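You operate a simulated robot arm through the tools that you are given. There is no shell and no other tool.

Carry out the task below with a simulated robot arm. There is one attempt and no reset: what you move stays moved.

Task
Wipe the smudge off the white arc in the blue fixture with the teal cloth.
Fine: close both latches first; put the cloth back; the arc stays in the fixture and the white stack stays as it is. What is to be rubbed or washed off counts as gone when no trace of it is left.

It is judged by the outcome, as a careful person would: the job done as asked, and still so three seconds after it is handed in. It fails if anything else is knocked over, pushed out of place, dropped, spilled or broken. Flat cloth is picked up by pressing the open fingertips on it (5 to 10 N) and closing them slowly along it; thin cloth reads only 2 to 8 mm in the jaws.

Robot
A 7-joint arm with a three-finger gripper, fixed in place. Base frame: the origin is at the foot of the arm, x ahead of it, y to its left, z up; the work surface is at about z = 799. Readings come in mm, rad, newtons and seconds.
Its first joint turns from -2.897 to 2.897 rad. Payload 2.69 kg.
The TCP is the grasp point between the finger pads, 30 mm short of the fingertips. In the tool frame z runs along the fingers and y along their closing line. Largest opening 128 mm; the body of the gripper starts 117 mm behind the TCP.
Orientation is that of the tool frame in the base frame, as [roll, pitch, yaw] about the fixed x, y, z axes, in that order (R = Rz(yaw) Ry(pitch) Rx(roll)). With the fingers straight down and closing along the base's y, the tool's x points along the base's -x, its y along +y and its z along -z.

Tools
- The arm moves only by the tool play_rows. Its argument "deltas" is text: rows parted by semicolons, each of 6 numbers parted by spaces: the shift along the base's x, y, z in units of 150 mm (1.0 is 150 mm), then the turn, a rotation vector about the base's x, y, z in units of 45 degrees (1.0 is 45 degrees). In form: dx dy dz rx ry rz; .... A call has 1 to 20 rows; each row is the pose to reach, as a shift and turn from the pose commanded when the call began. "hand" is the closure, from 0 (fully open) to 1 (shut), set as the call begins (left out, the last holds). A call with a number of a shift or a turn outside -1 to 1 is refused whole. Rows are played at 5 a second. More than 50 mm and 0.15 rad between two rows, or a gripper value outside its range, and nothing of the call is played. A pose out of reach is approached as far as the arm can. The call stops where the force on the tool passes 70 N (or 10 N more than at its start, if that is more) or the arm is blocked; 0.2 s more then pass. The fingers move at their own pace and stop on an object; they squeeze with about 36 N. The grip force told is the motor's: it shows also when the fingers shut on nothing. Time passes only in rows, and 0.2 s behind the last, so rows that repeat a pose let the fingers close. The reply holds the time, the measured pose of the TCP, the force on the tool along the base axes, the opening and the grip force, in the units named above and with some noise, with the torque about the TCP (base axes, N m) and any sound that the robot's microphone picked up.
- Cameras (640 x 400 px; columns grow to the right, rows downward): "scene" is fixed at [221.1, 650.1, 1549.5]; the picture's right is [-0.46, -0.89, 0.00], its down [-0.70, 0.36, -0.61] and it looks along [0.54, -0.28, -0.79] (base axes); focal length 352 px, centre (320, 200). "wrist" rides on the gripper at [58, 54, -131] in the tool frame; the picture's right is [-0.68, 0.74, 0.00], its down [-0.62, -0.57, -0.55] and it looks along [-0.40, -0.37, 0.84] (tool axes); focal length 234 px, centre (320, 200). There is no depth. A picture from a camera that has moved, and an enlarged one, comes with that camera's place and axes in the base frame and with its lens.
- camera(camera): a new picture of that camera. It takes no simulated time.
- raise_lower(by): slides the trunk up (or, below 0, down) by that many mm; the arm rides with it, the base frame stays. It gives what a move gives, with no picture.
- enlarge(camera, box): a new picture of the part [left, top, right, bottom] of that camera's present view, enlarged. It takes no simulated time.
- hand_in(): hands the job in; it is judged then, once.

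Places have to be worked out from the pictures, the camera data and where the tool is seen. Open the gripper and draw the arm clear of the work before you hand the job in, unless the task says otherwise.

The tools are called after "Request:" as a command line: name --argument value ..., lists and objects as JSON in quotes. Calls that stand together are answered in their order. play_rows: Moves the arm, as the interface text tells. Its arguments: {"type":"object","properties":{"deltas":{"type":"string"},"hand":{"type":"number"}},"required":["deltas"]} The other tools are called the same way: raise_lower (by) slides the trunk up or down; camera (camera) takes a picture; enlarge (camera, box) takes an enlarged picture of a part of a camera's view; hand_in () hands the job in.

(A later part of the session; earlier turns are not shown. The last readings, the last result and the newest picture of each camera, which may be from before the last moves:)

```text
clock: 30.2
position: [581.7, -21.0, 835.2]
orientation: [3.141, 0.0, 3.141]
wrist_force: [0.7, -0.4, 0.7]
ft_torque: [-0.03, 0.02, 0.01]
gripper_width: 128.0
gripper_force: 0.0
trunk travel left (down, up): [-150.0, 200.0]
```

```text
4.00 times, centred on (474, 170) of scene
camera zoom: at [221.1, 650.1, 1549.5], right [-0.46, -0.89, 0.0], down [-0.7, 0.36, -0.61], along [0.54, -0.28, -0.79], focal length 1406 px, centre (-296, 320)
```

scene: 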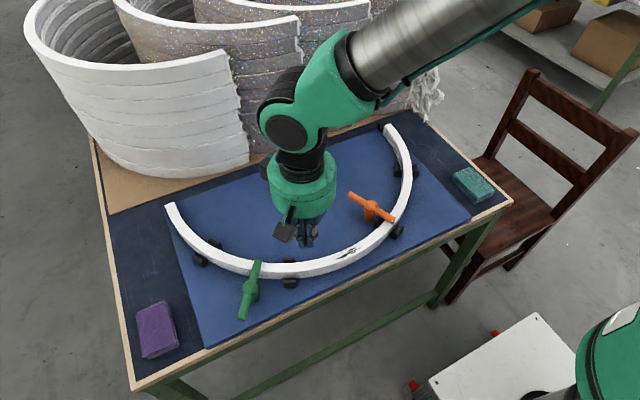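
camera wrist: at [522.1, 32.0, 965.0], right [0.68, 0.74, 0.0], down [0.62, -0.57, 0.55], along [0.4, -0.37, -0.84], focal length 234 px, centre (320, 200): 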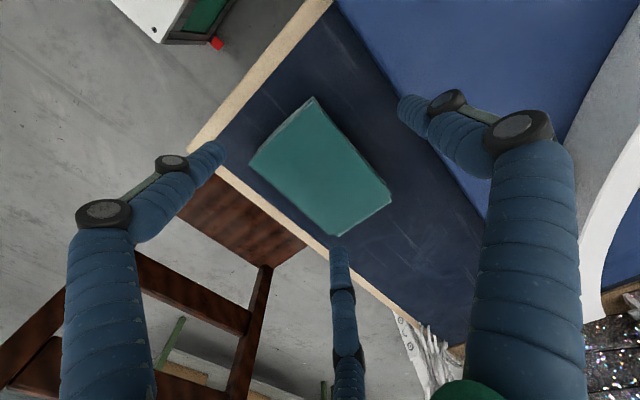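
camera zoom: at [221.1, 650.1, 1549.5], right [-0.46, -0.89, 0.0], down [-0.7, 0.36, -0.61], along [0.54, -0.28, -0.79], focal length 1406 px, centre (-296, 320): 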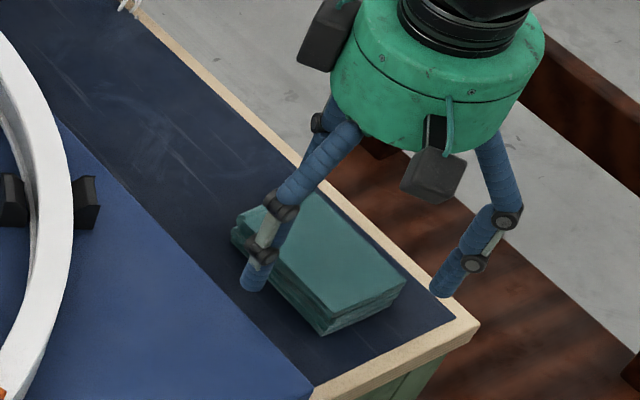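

All fingers are down around the pad with no contact. I close part way (opening about 77) and look before squeezing.

Request:
play_rows --deltas "0 0 0 0 0 0; 0 0 0 0 0 0; 0 0 0 0 0 0" --hand 0.4

Request:
camera --camera "wrist"

Request:
enlarge --camera "scene" --box '[414, 120, 534, 220]'

```text
clock: 31.0
position: [582.1, -21.3, 835.6]
orientation: [3.14, 0.001, 3.141]
wrist_force: [1.1, -3.1, 7.8]
ft_torque: [-0.3, -0.04, 0.05]
gripper_width: 79.7
gripper_force: 1.8
trunk travel left (down, up): [-150.0, 200.0]
```

```text
taken
camera wrist: at [522.4, 31.9, 965.5], right [0.68, 0.74, 0.0], down [0.62, -0.57, 0.55], along [0.41, -0.37, -0.84], focal length 234 px, centre (320, 200)
```

wrist: 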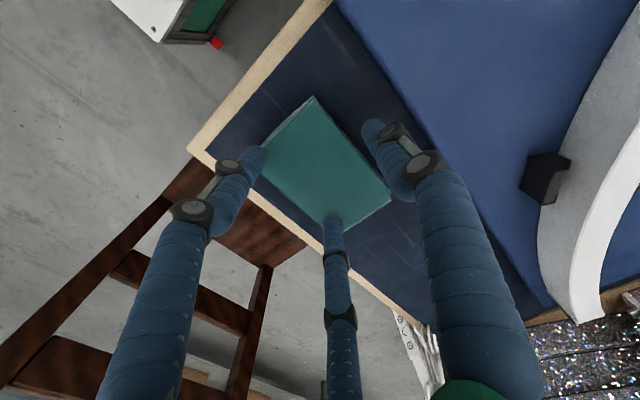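

```text
4.00 times, centred on (474, 170) of scene
camera zoom: at [221.1, 650.1, 1549.5], right [-0.46, -0.89, 0.0], down [-0.7, 0.36, -0.61], along [0.54, -0.28, -0.79], focal length 1406 px, centre (-296, 320)
```

zoom: 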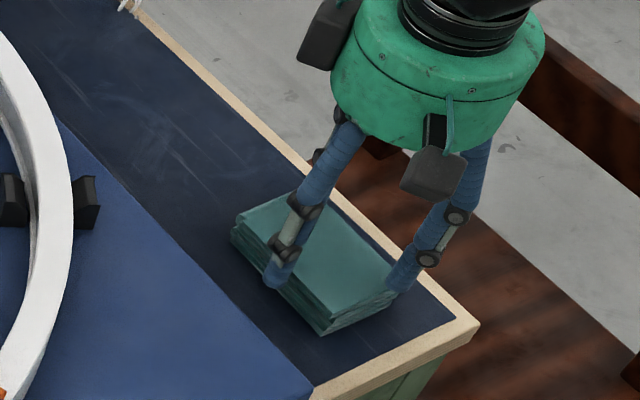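

The reading shows light contact on the -y side (7.8 N up, 1.8 N grip) while the opening stalls at 79.7. I look closely at where each fingertip meets the pad before closing further.

Request:
enlarge --camera "wrist" --box '[220, 80, 420, 240]'

Request:
enlarge --camera "scene" --box '[460, 160, 524, 210]'

```text
2.50 times, centred on (320, 160) of wrist
camera zoom: at [522.4, 31.9, 965.5], right [0.68, 0.74, 0.0], down [0.62, -0.57, 0.55], along [0.41, -0.37, -0.84], focal length 585 px, centre (320, 300)
```

zoom: 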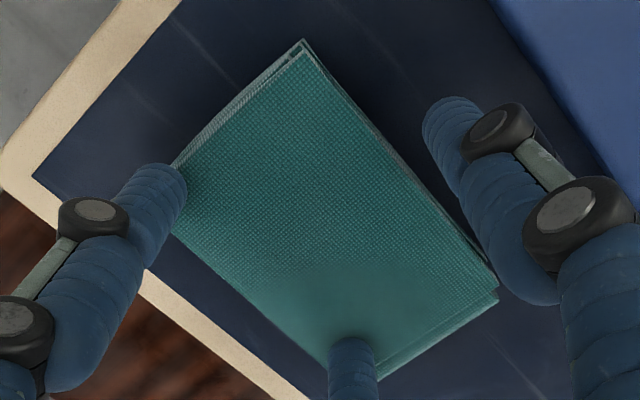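

```text
8.00 times, centred on (492, 185) of scene
camera zoom: at [221.1, 650.1, 1549.5], right [-0.46, -0.89, 0.0], down [-0.7, 0.36, -0.61], along [0.54, -0.28, -0.79], focal length 2812 px, centre (-1056, 320)
```

zoom: 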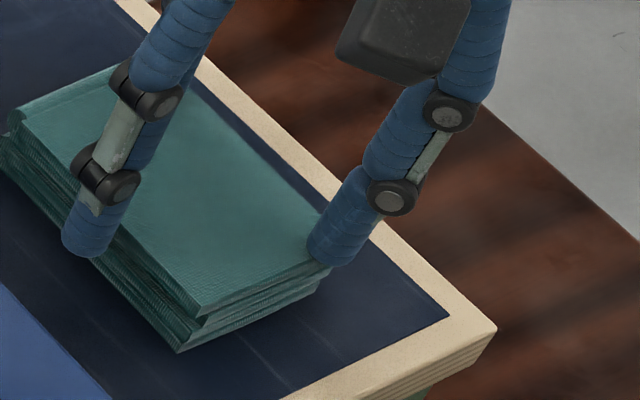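

The two -y fingers are pressing on the pad's corners, so gripping across the 60 mm width this way is poor for a three-finger hand. I open, rise, and turn the tool 90° counter-clockwise. That way finger A meets the short -x side and the other two meet the long sides, which is also the right heading for wiping.

Request:
play_rows --deltas "0 0 0 0 0 0; 0 0 0 0 0 0; 0 0 0 0 0 0; 0 0 0.1 0 0 0; 0 0 0.2 0 0 0; 0 0 0.3 0 0 0; 0 0 0.3 0 0 0" --hand 0

Request:
play_rows --deltas "0 0 0.02 0 0 0.166; -0.01 0 0.04 0 0 0.333; -0.02 0 0.06 0 0 0.5; -0.03 0 0.07 0 0 0.666; -0.05 0 0.07 0 0 0.833; -0.055 0 0.07 0 0 1; -0.055 0 0.07 0 0 1"

Request:
camera --camera "wrist"

Request:
enlarge --camera "scene" --box '[414, 120, 534, 220]'

```text
clock: 32.6
position: [581.1, -22.4, 880.1]
orientation: [-3.141, -0.002, -3.141]
wrist_force: [0.1, -0.8, 0.2]
ft_torque: [-0.03, -0.06, -0.02]
gripper_width: 128.0
gripper_force: 0.1
trunk travel left (down, up): [-150.0, 200.0]
```

```text
clock: 34.2
position: [573.2, -20.3, 892.2]
orientation: [3.139, 0.0, -2.354]
wrist_force: [0.4, 0.2, 0.6]
ft_torque: [0.0, -0.01, 0.05]
gripper_width: 128.1
gripper_force: 0.1
trunk travel left (down, up): [-150.0, 200.0]
```

```text
taken
camera wrist: at [493.0, -25.6, 1021.0], right [-0.04, 1.0, 0.0], down [0.84, 0.04, 0.55], along [0.55, 0.02, -0.84], focal length 234 px, centre (320, 200)
```

wrist: 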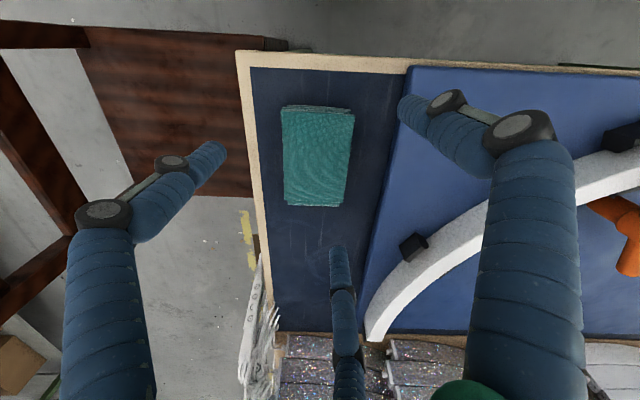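

```text
4.00 times, centred on (474, 170) of scene
camera zoom: at [221.1, 650.1, 1549.5], right [-0.46, -0.89, 0.0], down [-0.7, 0.36, -0.61], along [0.54, -0.28, -0.79], focal length 1406 px, centre (-296, 320)
```

zoom: 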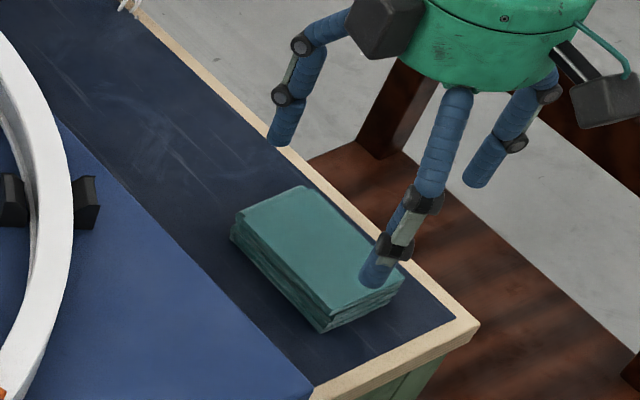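

The arm turned 45° without trouble and the pad appears undisturbed. I turn another 45°.

Request:
play_rows --deltas "0 0 0 0 0 0.166; 0 0 0 0 0 0.333; 0 0 0 0 0 0.5; 0 0 0 0 0 0.666; 0 0 0 0 0 0.833; 0 0 0 0 0 1; 0 0 0 0 0 1"

Request:
camera --camera "wrist"

Request:
enlarge --camera "scene" --box '[414, 120, 534, 220]'

```text
clock: 35.8
position: [574.4, -21.5, 890.8]
orientation: [-3.14, 0.001, -1.57]
wrist_force: [0.0, -1.1, 0.3]
ft_torque: [0.01, 0.03, 0.02]
gripper_width: 127.9
gripper_force: 0.1
trunk travel left (down, up): [-150.0, 200.0]
```

```text
taken
camera wrist: at [519.1, -80.2, 1021.6], right [-0.74, 0.67, 0.0], down [0.56, 0.62, 0.55], along [0.37, 0.4, -0.84], focal length 234 px, centre (320, 200)
```

wrist: 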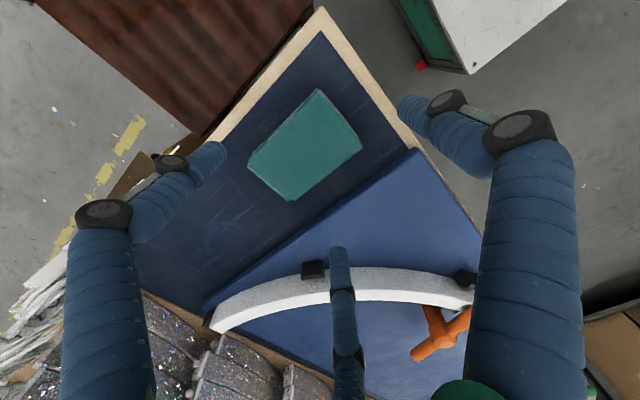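

```text
4.00 times, centred on (474, 170) of scene
camera zoom: at [221.1, 650.1, 1549.5], right [-0.46, -0.89, 0.0], down [-0.7, 0.36, -0.61], along [0.54, -0.28, -0.79], focal length 1406 px, centre (-296, 320)
```

zoom: 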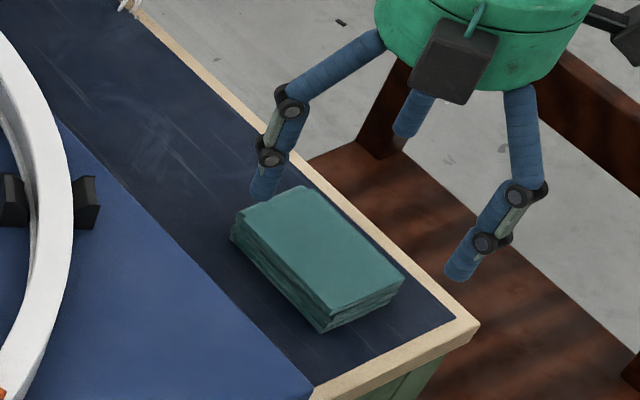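

Request:
enlarge --camera "wrist" --box '[230, 70, 390, 220]'

```text
2.67 times, centred on (310, 145) of wrist
camera zoom: at [519.1, -80.2, 1021.6], right [-0.74, 0.67, 0.0], down [0.56, 0.62, 0.55], along [0.37, 0.4, -0.84], focal length 624 px, centre (347, 347)
```

zoom: 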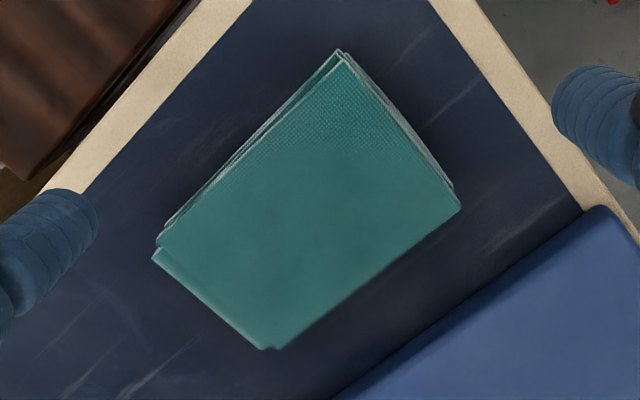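

Re-triangulating with opposite views puts the pad's top at z about 802 and the tabletop there at about 785 (the 799 is evidently the blue board's top). So the earlier contact was two tips resting on the pad, whose footprint is about x 540 to 636, y -57 to 7. I set the opening to about 100, so as to miss the board edge at y about 42, shift to (578, -25), and descend to just above the pad.

Request:
play_rows --deltas "0.01 -0.01 0 0 0 0; 0.027 -0.027 0 0 0 0; 0.027 -0.027 -0.07 0 0 0; 0.027 -0.027 -0.14 0 0 0; 0.027 -0.027 -0.21 0 0 0; 0.027 -0.027 -0.27 0 0 0; 0.027 -0.027 -0.27 0 0 0" --hand 0.22

Request:
camera --camera "wrist"

Request:
enlarge --camera "scene" --box '[424, 140, 524, 220]'

Request:
enlarge --camera "wrist" --box '[200, 70, 440, 240]'

```text
clock: 37.4
position: [577.6, -25.5, 849.6]
orientation: [-3.139, 0.001, -1.568]
wrist_force: [-0.9, 0.2, -0.8]
ft_torque: [0.02, 0.0, 0.02]
gripper_width: 99.8
gripper_force: 0.1
trunk travel left (down, up): [-150.0, 200.0]
```

```text
taken
camera wrist: at [522.9, -84.3, 980.8], right [-0.74, 0.68, 0.0], down [0.57, 0.62, 0.55], along [0.37, 0.4, -0.84], focal length 234 px, centre (320, 200)
```

wrist: 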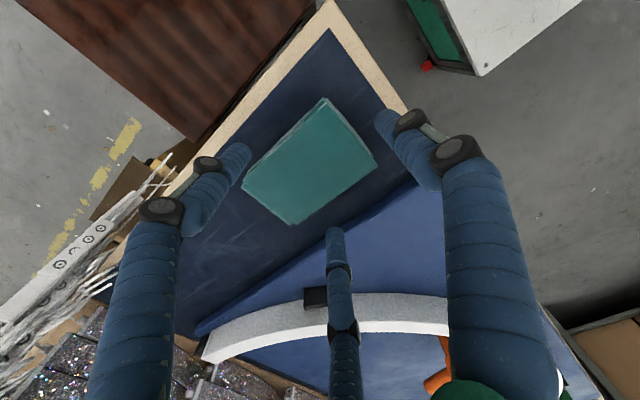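

```text
5.00 times, centred on (474, 180) of scene
camera zoom: at [221.1, 650.1, 1549.5], right [-0.46, -0.89, 0.0], down [-0.7, 0.36, -0.61], along [0.54, -0.28, -0.79], focal length 1758 px, centre (-450, 300)
```

zoom: 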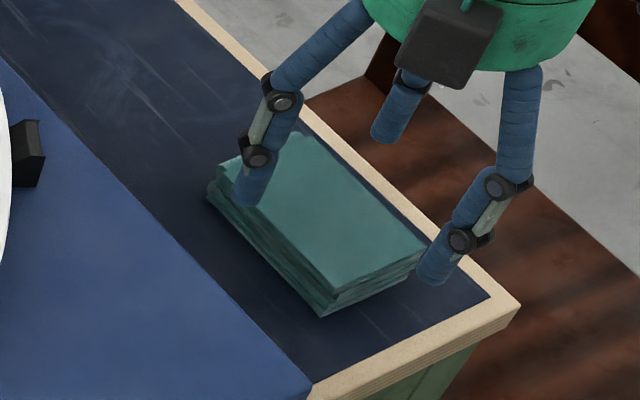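

```text
2.35 times, centred on (320, 155) of wrist
camera zoom: at [522.9, -84.3, 980.8], right [-0.74, 0.68, 0.0], down [0.57, 0.62, 0.55], along [0.37, 0.4, -0.84], focal length 551 px, centre (320, 306)
```

zoom: 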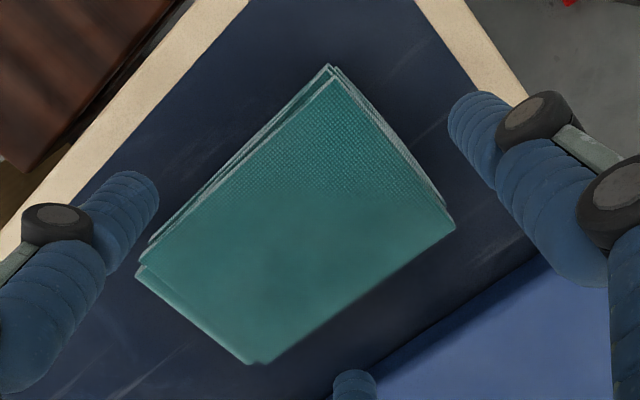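

All three fingers clear the pad's sides (9 to 17 mm) and the board edge. I descend in small steps to tips at about z 791 and watch the upward force for the tabletop.

Request:
play_rows --deltas "0 0 -0.04 0 0 0; 0 0 -0.08 0 0 0; 0 0 -0.12 0 0 0; 0 0 -0.15 0 0 0; 0 0 -0.17 0 0 0; 0 0 -0.185 0 0 0; 0 0 -0.185 0 0 0"

Request:
enlarge --camera "scene" --box '[424, 140, 524, 220]'

Request:
enlarge --camera "wrist" --box '[200, 70, 440, 240]'

```text
clock: 39.0
position: [577.3, -25.6, 823.2]
orientation: [-3.142, 0.001, -1.571]
wrist_force: [0.4, 0.1, 0.3]
ft_torque: [0.0, 0.02, 0.0]
gripper_width: 99.6
gripper_force: 0.1
trunk travel left (down, up): [-150.0, 200.0]
```

```text
5.00 times, centred on (474, 180) of scene
camera zoom: at [221.1, 650.1, 1549.5], right [-0.46, -0.89, 0.0], down [-0.7, 0.36, -0.61], along [0.54, -0.28, -0.79], focal length 1758 px, centre (-450, 300)
```

zoom: 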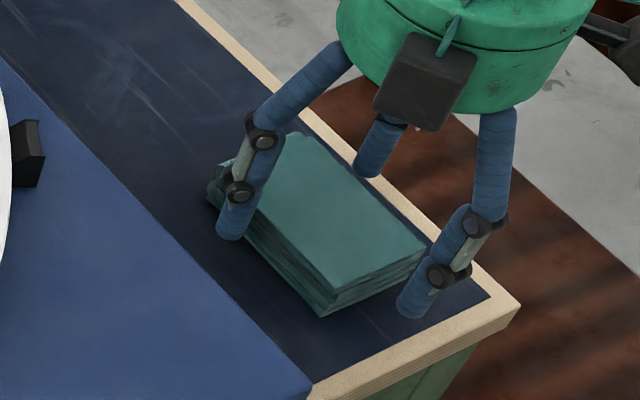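

```text
2.35 times, centred on (320, 155) of wrist
camera zoom: at [522.5, -84.0, 952.9], right [-0.74, 0.68, 0.0], down [0.56, 0.62, 0.55], along [0.37, 0.4, -0.84], focal length 551 px, centre (320, 306)
```

zoom: 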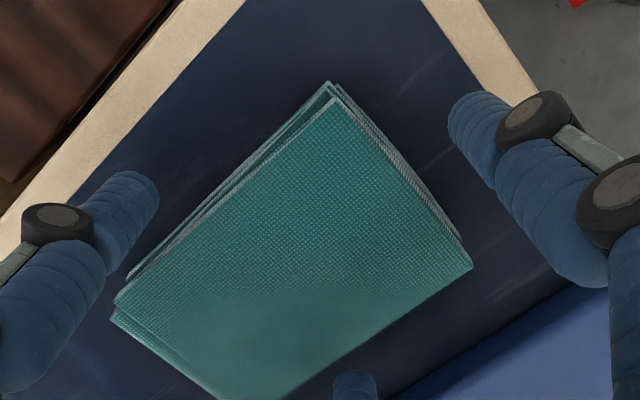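

No contact yet with tips at about z 793. I go 3 mm lower and then close gently onto the pad's sides (target opening about 72, just under the expected 75).

Request:
play_rows --deltas "0 0 -0.01 0 0 0; 0 0 -0.02 0 0 0; 0 0 -0.02 0 0 0"

Request:
play_rows --deltas "0 0 0 0 0 0; 0 0 0 0 0 0; 0 0 0 0 0 0" --hand 0.42

Request:
enlarge --camera "scene" --box '[424, 140, 524, 220]'

Request:
enlarge --camera "wrist" --box '[200, 70, 440, 240]'

```text
clock: 39.8
position: [576.8, -25.1, 818.7]
orientation: [-3.14, 0.0, -1.57]
wrist_force: [-0.6, 0.3, 0.6]
ft_torque: [0.04, -0.01, -0.01]
gripper_width: 99.9
gripper_force: 0.0
trunk travel left (down, up): [-150.0, 200.0]
```

```text
clock: 40.6
position: [577.9, -26.2, 818.6]
orientation: [3.141, 0.0, -1.571]
wrist_force: [0.8, 0.1, -0.9]
ft_torque: [-0.01, -0.01, 0.02]
gripper_width: 77.0
gripper_force: 1.4
trunk travel left (down, up): [-150.0, 200.0]
```

```text
5.00 times, centred on (474, 180) of scene
camera zoom: at [221.1, 650.1, 1549.5], right [-0.46, -0.89, 0.0], down [-0.7, 0.36, -0.61], along [0.54, -0.28, -0.79], focal length 1758 px, centre (-450, 300)
```

zoom: 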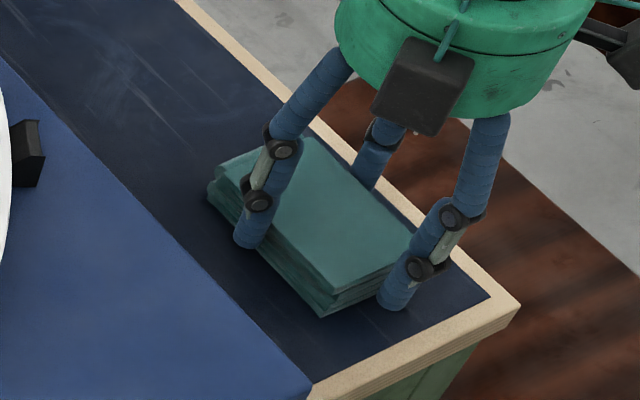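

```text
2.35 times, centred on (320, 155) of wrist
camera zoom: at [522.7, -84.6, 949.6], right [-0.74, 0.68, 0.0], down [0.57, 0.62, 0.55], along [0.37, 0.4, -0.84], focal length 551 px, centre (320, 306)
```

zoom: 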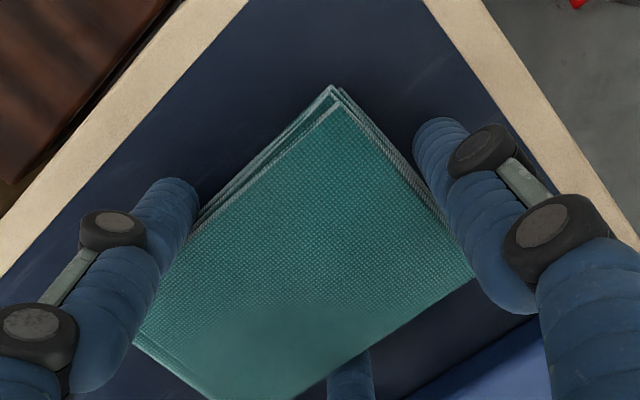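

Contact at opening 77, as predicted, and the side forces are balanced, so all three fingers are touching. I squeeze a little more and see how much the pad yields.

Request:
play_rows --deltas "0 0 0 0 0 0; 0 0 0 0 0 0; 0 0 0 0 0 0" --hand 0.55

Request:
enlarge --camera "wrist" --box '[200, 70, 440, 240]'

```text
clock: 41.4
position: [578.2, -26.2, 819.8]
orientation: [-3.141, 0.0, -1.569]
wrist_force: [0.0, 0.7, -0.5]
ft_torque: [-0.02, -0.03, -0.02]
gripper_width: 76.1
gripper_force: 12.9
trunk travel left (down, up): [-150.0, 200.0]
```

```text
2.35 times, centred on (320, 155) of wrist
camera zoom: at [522.8, -84.6, 949.7], right [-0.74, 0.68, 0.0], down [0.57, 0.62, 0.55], along [0.37, 0.4, -0.84], focal length 551 px, centre (320, 306)
```

zoom: 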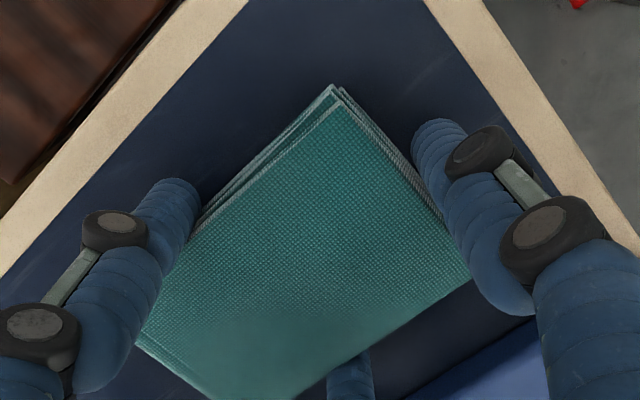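

The pad is firm (76.1 mm at 12.9 N). I apply the full squeeze and lift 20 mm to test the hold.

Request:
play_rows --deltas "0 0 0 0 0 0; 0 0 0 0 0 0; 0 0 0 0 0 0; 0 0 0.03 0 0 0; 0 0 0.07 0 0 0; 0 0 0.1 0 0 0; 0 0 0.13 0 0 0; 0 0 0.13 0 0 0" --hand 1

Request:
camera --camera "wrist"

Request:
enlarge --camera "scene" --box '[424, 140, 524, 220]'

```text
clock: 43.2
position: [578.1, -26.2, 839.6]
orientation: [3.14, -0.001, -1.57]
wrist_force: [-0.8, -0.6, -0.3]
ft_torque: [-0.01, -0.01, 0.01]
gripper_width: 74.9
gripper_force: 35.7
trunk travel left (down, up): [-150.0, 200.0]
```

```text
taken
camera wrist: at [523.7, -85.4, 969.5], right [-0.74, 0.68, 0.0], down [0.56, 0.62, 0.55], along [0.37, 0.4, -0.84], focal length 234 px, centre (320, 200)
```

wrist: 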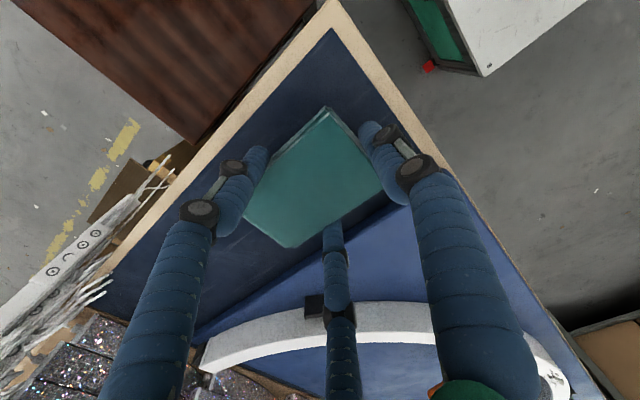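

```text
5.00 times, centred on (474, 180) of scene
camera zoom: at [221.1, 650.1, 1549.5], right [-0.46, -0.89, 0.0], down [-0.7, 0.36, -0.61], along [0.54, -0.28, -0.79], focal length 1758 px, centre (-450, 300)
```

zoom: 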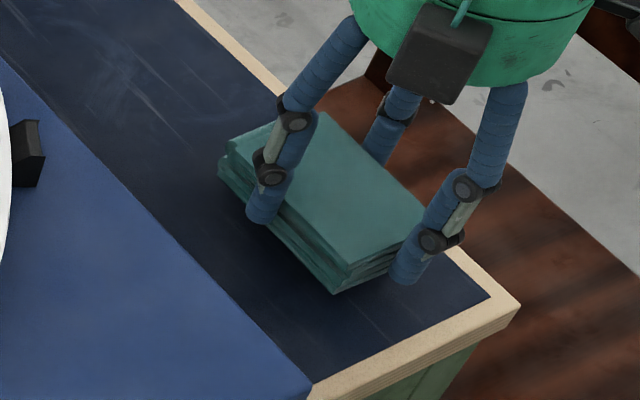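

The pad is held level at 74.9 mm with 35.7 N. I raise it to z 970, well clear of the latches, and carry it over toward the smudge.

Request:
play_rows --deltas "0 0 0.15 0 0 0; 0 0 0.3 0 0 0; 0 0 0.45 0 0 0; 0 0 0.6 0 0 0; 0 0.1 0.75 0 0 0; 0 0.25 0.867 0 0 0; 0 0.42 0.867 0 0 0; 0 0.6 0.867 0 0 0; 0 0.8 0.867 0 0 0; 0 1 0.867 0 0 0"

Request:
play_rows --deltas "-0.02 0.2 0 0 0 0; -0.04 0.4 0 0 0 0; -0.06 0.6 0 0 0 0; -0.08 0.8 0 0 0 0; -0.1 1 0 0 0 0"

Request:
play_rows --deltas "-0.02 0.2 0 0 0 0; -0.04 0.4 0 0 0 0; -0.06 0.6 0 0 0 0; -0.07 0.8 0 0 0 0; -0.082 0.93 0 0 0 0; -0.082 0.93 0 0 0 0"

Request:
camera --camera "wrist"

Request:
enlarge --camera "scene" --box '[260, 150, 420, 280]'

```text
clock: 45.4
position: [577.8, 122.6, 969.6]
orientation: [-3.141, 0.0, -1.571]
wrist_force: [0.0, 0.8, -0.2]
ft_torque: [0.05, 0.04, 0.01]
gripper_width: 75.0
gripper_force: 35.7
trunk travel left (down, up): [-150.0, 200.0]
```

```text
clock: 46.6
position: [562.9, 275.2, 969.6]
orientation: [-3.141, 0.001, -1.571]
wrist_force: [-0.3, 0.1, -0.7]
ft_torque: [-0.01, 0.04, -0.03]
gripper_width: 74.9
gripper_force: 36.0
trunk travel left (down, up): [-150.0, 200.0]
```

```text
clock: 48.0
position: [549.7, 414.9, 970.4]
orientation: [-3.141, 0.001, -1.57]
wrist_force: [0.7, 0.9, -0.2]
ft_torque: [-0.07, 0.04, -0.02]
gripper_width: 75.0
gripper_force: 35.7
trunk travel left (down, up): [-150.0, 200.0]
```

```text
taken
camera wrist: at [494.4, 355.4, 1100.7], right [-0.74, 0.68, 0.0], down [0.57, 0.62, 0.55], along [0.37, 0.4, -0.84], focal length 234 px, centre (320, 200)
```

wrist: 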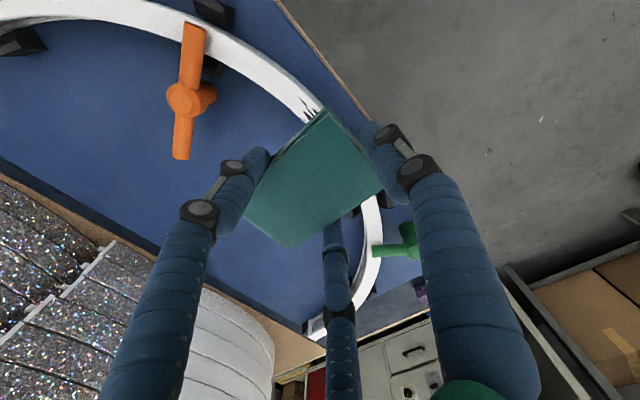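

```text
3.08 times, centred on (340, 215) of scene
camera zoom: at [221.1, 650.1, 1549.5], right [-0.46, -0.89, 0.0], down [-0.7, 0.36, -0.61], along [0.54, -0.28, -0.79], focal length 1082 px, centre (258, 154)
```

zoom: 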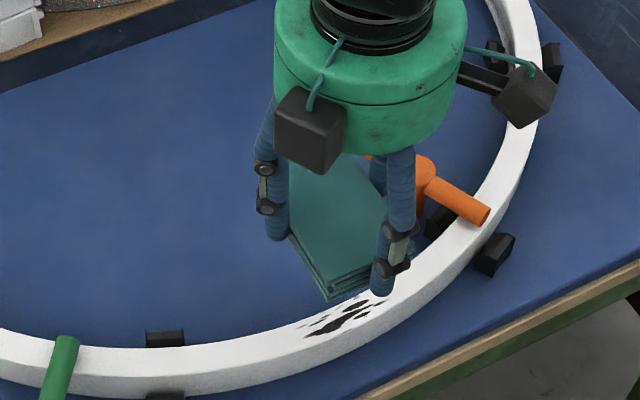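

The pad hangs over the smudge, which spans y about 371 to 448 on the arc top. The arc lies between finger A and the other two fingers. I descend to about 15 mm above the expected contact.

Request:
play_rows --deltas "0 0 -0.12 0 0 0; 0 0 -0.24 0 0 0; 0 0 -0.34 0 0 0; 0 0 -0.42 0 0 0; 0 0 -0.49 0 0 0; 0 0 -0.49 0 0 0"

Request:
enlarge --camera "scene" --box '[260, 170, 420, 280]'

Request:
enlarge --camera "wrist" --box '[200, 70, 440, 240]'

```text
clock: 49.4
position: [549.3, 412.7, 897.0]
orientation: [3.141, 0.001, -1.57]
wrist_force: [0.5, -0.3, -0.4]
ft_torque: [-0.03, -0.01, 0.01]
gripper_width: 74.4
gripper_force: 35.8
trunk travel left (down, up): [-150.0, 200.0]
```

```text
3.64 times, centred on (340, 225) of scene
camera zoom: at [221.1, 650.1, 1549.5], right [-0.46, -0.89, 0.0], down [-0.7, 0.36, -0.61], along [0.54, -0.28, -0.79], focal length 1278 px, centre (247, 109)
```

zoom: 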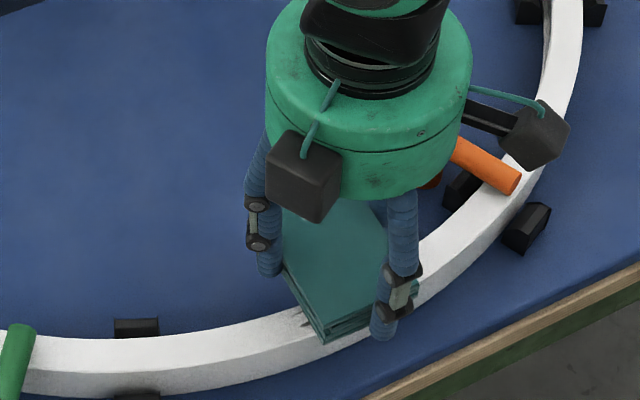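

```text
2.35 times, centred on (320, 155) of wrist
camera zoom: at [494.6, 354.3, 1027.1], right [-0.74, 0.68, 0.0], down [0.57, 0.62, 0.55], along [0.37, 0.4, -0.84], focal length 551 px, centre (320, 306)
```

zoom: 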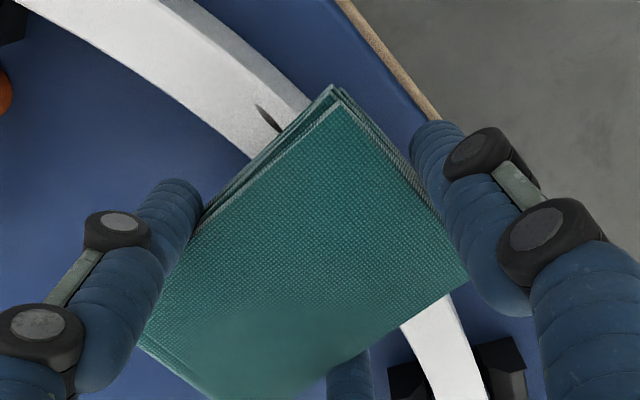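

The pad is well placed across the arc, with A outside it and the other two inside. I lower in small steps to find contact.

Request:
play_rows --deltas "0 0 -0.02 0 0 0; 0 0 -0.04 0 0 0; 0 0 -0.06 0 0 0; 0 0 -0.08 0 0 0; 0 0 -0.08 0 0 0"

Request:
play_rows --deltas "0 0 -0.01 0 0 0; 0 0 -0.02 0 0 0; 0 0 -0.02 0 0 0"

```text
clock: 50.6
position: [550.7, 414.2, 883.9]
orientation: [3.141, -0.001, -1.571]
wrist_force: [-0.4, -0.9, -0.2]
ft_torque: [0.01, 0.02, 0.01]
gripper_width: 74.9
gripper_force: 36.5
trunk travel left (down, up): [-150.0, 200.0]
```

```text
clock: 51.4
position: [550.7, 413.3, 881.7]
orientation: [3.141, 0.001, -1.571]
wrist_force: [-0.2, 0.3, -0.2]
ft_torque: [-0.03, 0.02, -0.02]
gripper_width: 74.8
gripper_force: 35.8
trunk travel left (down, up): [-150.0, 200.0]
```

No contact yet at z 882, so I continue down in 1.5 mm steps.

Request:
play_rows --deltas "0 0 -0.01 0 0 0; 0 0 -0.02 0 0 0; 0 0 -0.02 0 0 0"

Request:
play_rows --deltas "0 0 -0.01 0 0 0; 0 0 -0.015 0 0 0; 0 0 -0.015 0 0 0"

```text
clock: 52.2
position: [550.0, 413.8, 878.2]
orientation: [-3.141, 0.001, -1.571]
wrist_force: [-0.3, -0.8, -1.2]
ft_torque: [-0.02, 0.01, 0.0]
gripper_width: 74.7
gripper_force: 35.7
trunk travel left (down, up): [-150.0, 200.0]
```

```text
clock: 53.0
position: [549.5, 414.1, 876.7]
orientation: [3.141, 0.001, -1.571]
wrist_force: [0.9, 0.1, 3.9]
ft_torque: [-0.06, 0.01, 0.02]
gripper_width: 74.8
gripper_force: 35.8
trunk travel left (down, up): [-150.0, 200.0]
```

Contact: 3.9 N at z 876.7. I press about 1 mm more, aiming for 8 to 10 N, and check.

Request:
play_rows --deltas "0 0 -0.005 0 0 0; 0 0 -0.008 0 0 0; 0 0 -0.008 0 0 0"

```text
clock: 53.8
position: [549.3, 413.7, 875.4]
orientation: [-3.141, 0.0, -1.571]
wrist_force: [0.8, -1.2, 14.3]
ft_torque: [-0.17, -0.03, 0.02]
gripper_width: 75.0
gripper_force: 36.0
trunk travel left (down, up): [-150.0, 200.0]
```

It reads 14 N pressing, a bit firm, so I ease 0.3 mm and rub along the arc through the smudge in slow strokes (TCP y about 386 to 442).

Request:
play_rows --deltas "0 -0.04 0.002 0 0 0; 0 -0.08 0.002 0 0 0; 0 -0.12 0.002 0 0 0; 0 -0.16 0.002 0 0 0; 0 -0.19 0.002 0 0 0; 0 -0.15 0.002 0 0 0; 0 -0.1 0.002 0 0 0; 0 -0.05 0.002 0 0 0; 0 0 0.002 0 0 0; 0 0.05 0.002 0 0 0; 0 0.1 0.002 0 0 0; 0 0.15 0.002 0 0 0; 0 0.19 0.002 0 0 0; 0 0.15 0.002 0 0 0; 0 0.1 0.002 0 0 0; 0 0.05 0.002 0 0 0; 0 0 0.002 0 0 0"

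Request:
enlarge --camera "scene" --box '[260, 170, 420, 280]'

```text
clock: 57.4
position: [549.6, 414.2, 874.2]
orientation: [-3.139, 0.0, -1.57]
wrist_force: [0.5, 2.5, 12.8]
ft_torque: [0.12, -0.14, 0.03]
gripper_width: 75.1
gripper_force: 35.9
trunk travel left (down, up): [-150.0, 200.0]
```

```text
3.64 times, centred on (340, 225) of scene
camera zoom: at [221.1, 650.1, 1549.5], right [-0.46, -0.89, 0.0], down [-0.7, 0.36, -0.61], along [0.54, -0.28, -0.79], focal length 1278 px, centre (247, 109)
```

zoom: 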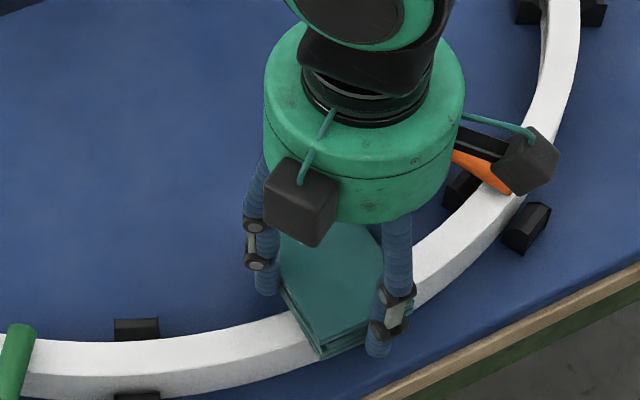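

The wiped part looks lighter, and the pressing force is steady at about 13 N. I rub another pass, with small sideways shifts to cover the edges.

Request:
play_rows --deltas "0.02 -0.05 0 0 0 0; 0.03 -0.1 0 0 0 0; 0.03 -0.15 0 0 0 0; 0.03 -0.19 0 0 0 0; 0 -0.15 0 0 0 0; -0.03 -0.1 0 0 0 0; -0.03 -0.05 0 0 0 0; -0.03 0 0 0 0 0; -0.03 0.05 0 0 0 0; -0.03 0.1 0 0 0 0; -0.03 0.15 0 0 0 0; -0.02 0.2 0 0 0 0; 0.01 0.2 0 0 0 0; 0.03 0.15 0 0 0 0; 0.03 0.1 0 0 0 0; 0.03 0.05 0 0 0 0; 0.02 0 0 0 0 0; 0 0 0 0 0 0"

Request:
play_rows --deltas "0 0 0.06 0 0 0; 0 0 0.15 0 0 0; 0 0 0.3 0 0 0; 0 0.1 0.45 0 0 0; 0 0.3 0.5 0 0 0; 0 0.5 0.55 0 0 0; 0 0.7 0.6 0 0 0; 0 0.7 0.6 0 0 0"

Request:
camera --camera "wrist"

Request:
enlarge --camera "scene" --box '[310, 210, 406, 270]'

```text
clock: 61.2
position: [550.1, 413.9, 874.7]
orientation: [3.142, 0.0, -1.571]
wrist_force: [0.4, 0.1, 5.7]
ft_torque: [0.02, -0.07, -0.02]
gripper_width: 74.9
gripper_force: 36.5
trunk travel left (down, up): [-150.0, 200.0]
```

```text
clock: 63.0
position: [550.0, 520.1, 964.5]
orientation: [-3.141, 0.001, -1.571]
wrist_force: [-0.7, 0.9, -0.3]
ft_torque: [-0.02, 0.0, 0.02]
gripper_width: 75.0
gripper_force: 36.2
trunk travel left (down, up): [-150.0, 200.0]
```

```text
taken
camera wrist: at [494.4, 460.8, 1094.6], right [-0.74, 0.68, 0.0], down [0.57, 0.62, 0.55], along [0.37, 0.4, -0.84], focal length 234 px, centre (320, 200)
```

wrist: 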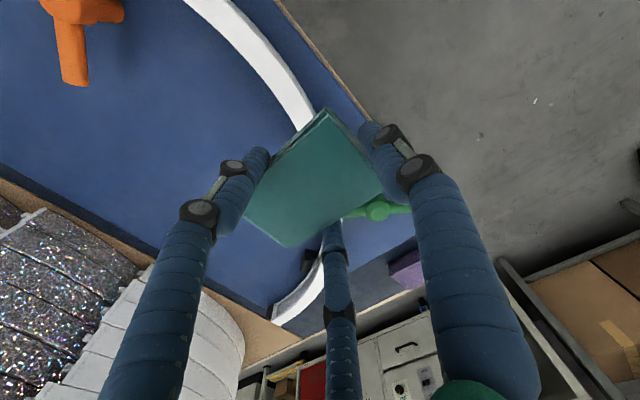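

```text
6.67 times, centred on (358, 240) of scene
camera zoom: at [221.1, 650.1, 1549.5], right [-0.46, -0.89, 0.0], down [-0.7, 0.36, -0.61], along [0.54, -0.28, -0.79], focal length 2344 px, centre (67, -67)
```

zoom: 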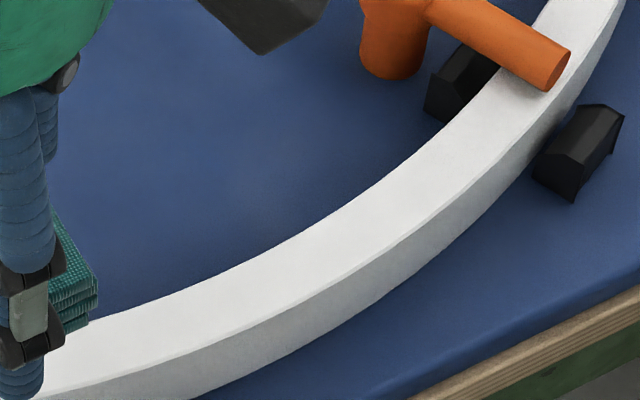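

The smudge seems gone from this view. I enlarge the arc in the wrist view and the adjoining scene part, looking for any faint trace left.

Request:
enlarge --camera "wrist" --box '[210, 0, 338, 130]'

Request:
enlarge --camera "scene" --box '[300, 230, 364, 275]'

Request:
camera --camera "scene"

```text
3.08 times, centred on (274, 65) of wrist
camera zoom: at [494.4, 460.8, 1094.6], right [-0.74, 0.68, 0.0], down [0.57, 0.62, 0.55], along [0.37, 0.4, -0.84], focal length 720 px, centre (462, 615)
```

zoom: 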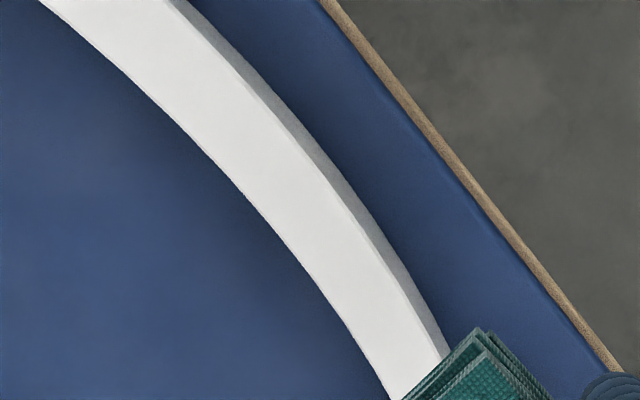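

```text
8.89 times, centred on (332, 252) of scene
camera zoom: at [221.1, 650.1, 1549.5], right [-0.46, -0.89, 0.0], down [-0.7, 0.36, -0.61], along [0.54, -0.28, -0.79], focal length 3125 px, centre (213, -267)
```

zoom: 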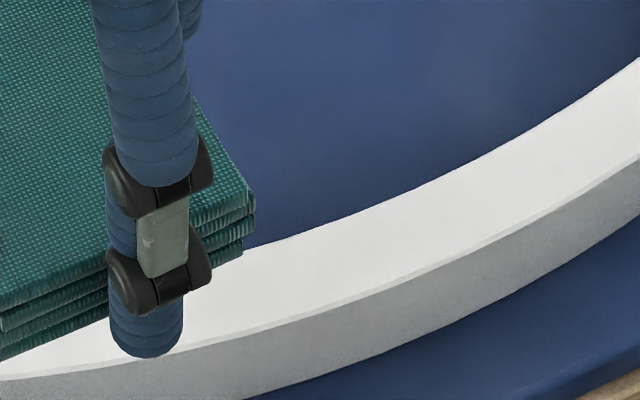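

```text
taken
```

scene: 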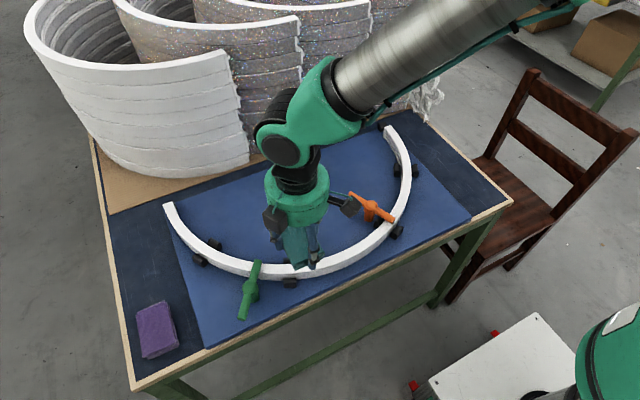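

The arc top is clean everywhere I can see, over the whole former smudge and its surroundings. I carry the cloth back along the same high path toward its original place at (578, -25).

Request:
play_rows --deltas "0 -0.2 0.03 0 0 0; 0 -0.4 0.03 0 0 0; 0 -0.6 0.03 0 0 0; 0 -0.8 0.03 0 0 0; 0 -1 0.03 0 0 0"

Request:
play_rows --deltas "0.02 -0.2 0 0 0 0; 0.04 -0.4 0 0 0 0; 0.06 -0.6 0 0 0 0; 0.08 -0.8 0 0 0 0; 0.1 -1 0 0 0 0"

Request:
enlarge --camera "scene" --box '[290, 210, 418, 290]'

Request:
play_rows --deltas "0.02 -0.2 0 0 0 0; 0.04 -0.4 0 0 0 0; 0.06 -0.6 0 0 0 0; 0.08 -0.8 0 0 0 0; 0.082 -1 0 0 0 0"

Request:
play_rows --deltas "0 -0.2 0 0 0 0; 0 -0.4 0 0 0 0; 0 -0.55 0 0 0 0; 0 -0.63 0 0 0 0; 0 -0.63 0 0 0 0"

Request:
camera --camera "wrist"

```text
clock: 64.2
position: [549.7, 367.3, 967.4]
orientation: [-3.141, 0.002, -1.568]
wrist_force: [0.4, -0.7, -0.7]
ft_torque: [-0.02, 0.0, -0.03]
gripper_width: 74.5
gripper_force: 35.9
trunk travel left (down, up): [-150.0, 200.0]
```

```text
clock: 65.4
position: [566.3, 218.4, 967.6]
orientation: [3.141, 0.001, -1.571]
wrist_force: [-0.5, 0.6, -0.4]
ft_torque: [0.0, 0.01, 0.02]
gripper_width: 74.9
gripper_force: 36.1
trunk travel left (down, up): [-150.0, 200.0]
```

```text
5.00 times, centred on (354, 250) of scene
camera zoom: at [221.1, 650.1, 1549.5], right [-0.46, -0.89, 0.0], down [-0.7, 0.36, -0.61], along [0.54, -0.28, -0.79], focal length 1758 px, centre (150, -50)
```

zoom: 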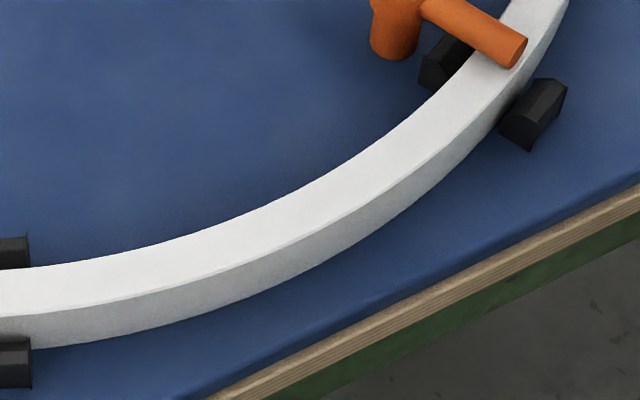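

```text
clock: 66.6
position: [578.1, 67.8, 969.2]
orientation: [-3.141, -0.001, -1.569]
wrist_force: [0.2, 0.6, -0.8]
ft_torque: [-0.05, 0.01, 0.0]
gripper_width: 74.7
gripper_force: 36.1
trunk travel left (down, up): [-150.0, 200.0]
```

```text
clock: 67.8
position: [578.8, -26.4, 969.8]
orientation: [-3.141, 0.001, -1.569]
wrist_force: [0.4, -0.2, 0.6]
ft_torque: [0.01, 0.06, -0.01]
gripper_width: 74.8
gripper_force: 36.5
trunk travel left (down, up): [-150.0, 200.0]
```

```text
taken
camera wrist: at [523.8, -84.8, 1099.1], right [-0.74, 0.68, 0.0], down [0.56, 0.62, 0.55], along [0.37, 0.4, -0.84], focal length 234 px, centre (320, 200)
```

wrist: 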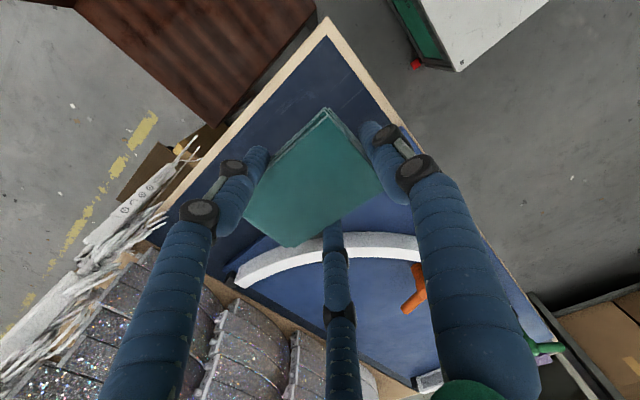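

The unobstructed scene view shows the arc clean. The cloth is back above its spot at (578, -25), so I lower it to a few millimetres above the table.

Request:
play_rows --deltas "0 0 -0.18 0 0 0; 0 0 -0.36 0 0 0; 0 0 -0.54 0 0 0; 0 0 -0.7 0 0 0; 0 0 -0.82 0 0 0; 0 0 -0.9 0 0 0; 0 0 -0.95 0 0 0; 0 0 -0.95 0 0 0"

Request:
play_rows --deltas "0 0 -0.01 0 0 0; 0 0 -0.02 0 0 0; 0 0 -0.03 0 0 0; 0 0 -0.03 0 0 0"

Request:
enlarge --camera "scene" --box '[424, 140, 524, 220]'

```text
clock: 69.6
position: [577.0, -25.3, 826.7]
orientation: [3.141, 0.0, -1.571]
wrist_force: [-0.2, -0.4, -0.1]
ft_torque: [0.01, -0.02, 0.0]
gripper_width: 74.7
gripper_force: 35.8
trunk travel left (down, up): [-150.0, 200.0]
```

```text
clock: 70.6
position: [577.6, -24.2, 822.3]
orientation: [-3.141, 0.001, -1.57]
wrist_force: [-0.1, 0.4, -0.2]
ft_torque: [-0.01, -0.07, 0.0]
gripper_width: 74.8
gripper_force: 36.2
trunk travel left (down, up): [-150.0, 200.0]
```

```text
5.00 times, centred on (474, 180) of scene
camera zoom: at [221.1, 650.1, 1549.5], right [-0.46, -0.89, 0.0], down [-0.7, 0.36, -0.61], along [0.54, -0.28, -0.79], focal length 1758 px, centre (-450, 300)
```

zoom: 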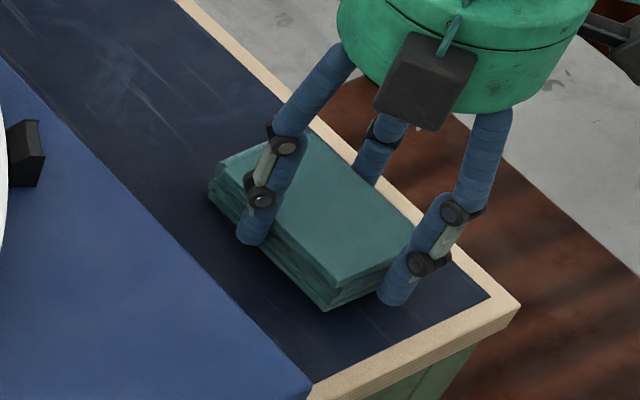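

I lower the last 2 to 3 mm to the height at which it was gripped and check for contact force before releasing.

Request:
play_rows --deltas "0 0 -0.008 0 0 0; 0 0 -0.016 0 0 0; 0 0 -0.016 0 0 0"

Request:
play_rows --deltas "0 0 -0.004 0 0 0; 0 0 -0.004 0 0 0"

```text
clock: 71.4
position: [577.8, -25.0, 820.3]
orientation: [3.141, -0.001, -1.571]
wrist_force: [0.3, 0.5, -1.4]
ft_torque: [0.04, 0.02, -0.02]
gripper_width: 74.4
gripper_force: 35.3
trunk travel left (down, up): [-150.0, 200.0]
```

```text
clock: 72.0
position: [577.8, -25.2, 819.6]
orientation: [-3.141, 0.0, -1.571]
wrist_force: [-1.3, -1.6, 4.9]
ft_torque: [-0.03, -0.33, -0.05]
gripper_width: 74.7
gripper_force: 35.9
trunk travel left (down, up): [-150.0, 200.0]
```

Light contact (4.9 N): the cloth rests on the table. I release by opening only to about 100 mm, so as not to touch the board edge.

Request:
play_rows --deltas "0 0 0 0 0 0; 0 0 0 0 0 0" --hand 0.4

Request:
play_rows --deltas "0 0 0 0 0 0; 0 0 0 0 0 0; 0 0 0 0 0 0" --hand 0.22

Request:
camera --camera "wrist"

Request:
enlarge --camera "scene" --box '[424, 140, 524, 220]'

```text
clock: 72.6
position: [576.9, -24.6, 819.6]
orientation: [3.141, 0.0, -1.571]
wrist_force: [-0.3, -0.8, -0.1]
ft_torque: [0.05, -0.02, 0.01]
gripper_width: 77.4
gripper_force: 0.4
trunk travel left (down, up): [-150.0, 200.0]
```

```text
clock: 73.4
position: [578.1, -25.1, 819.6]
orientation: [-3.14, 0.0, -1.57]
wrist_force: [0.5, 0.1, 0.3]
ft_torque: [0.03, -0.02, 0.01]
gripper_width: 99.8
gripper_force: 0.1
trunk travel left (down, up): [-150.0, 200.0]
```

```text
taken
camera wrist: at [522.8, -84.1, 949.7], right [-0.74, 0.68, 0.0], down [0.57, 0.62, 0.55], along [0.37, 0.4, -0.84], focal length 234 px, centre (320, 200)
```

wrist: 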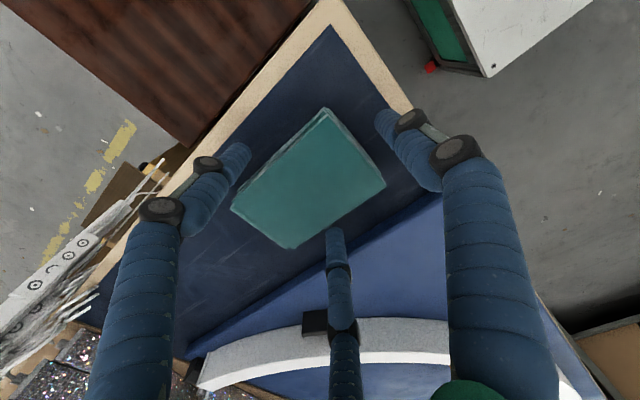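

```text
5.00 times, centred on (474, 180) of scene
camera zoom: at [221.1, 650.1, 1549.5], right [-0.46, -0.89, 0.0], down [-0.7, 0.36, -0.61], along [0.54, -0.28, -0.79], focal length 1758 px, centre (-450, 300)
```

zoom: 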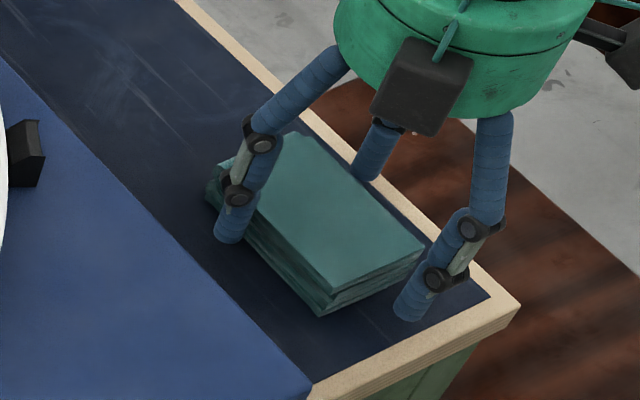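

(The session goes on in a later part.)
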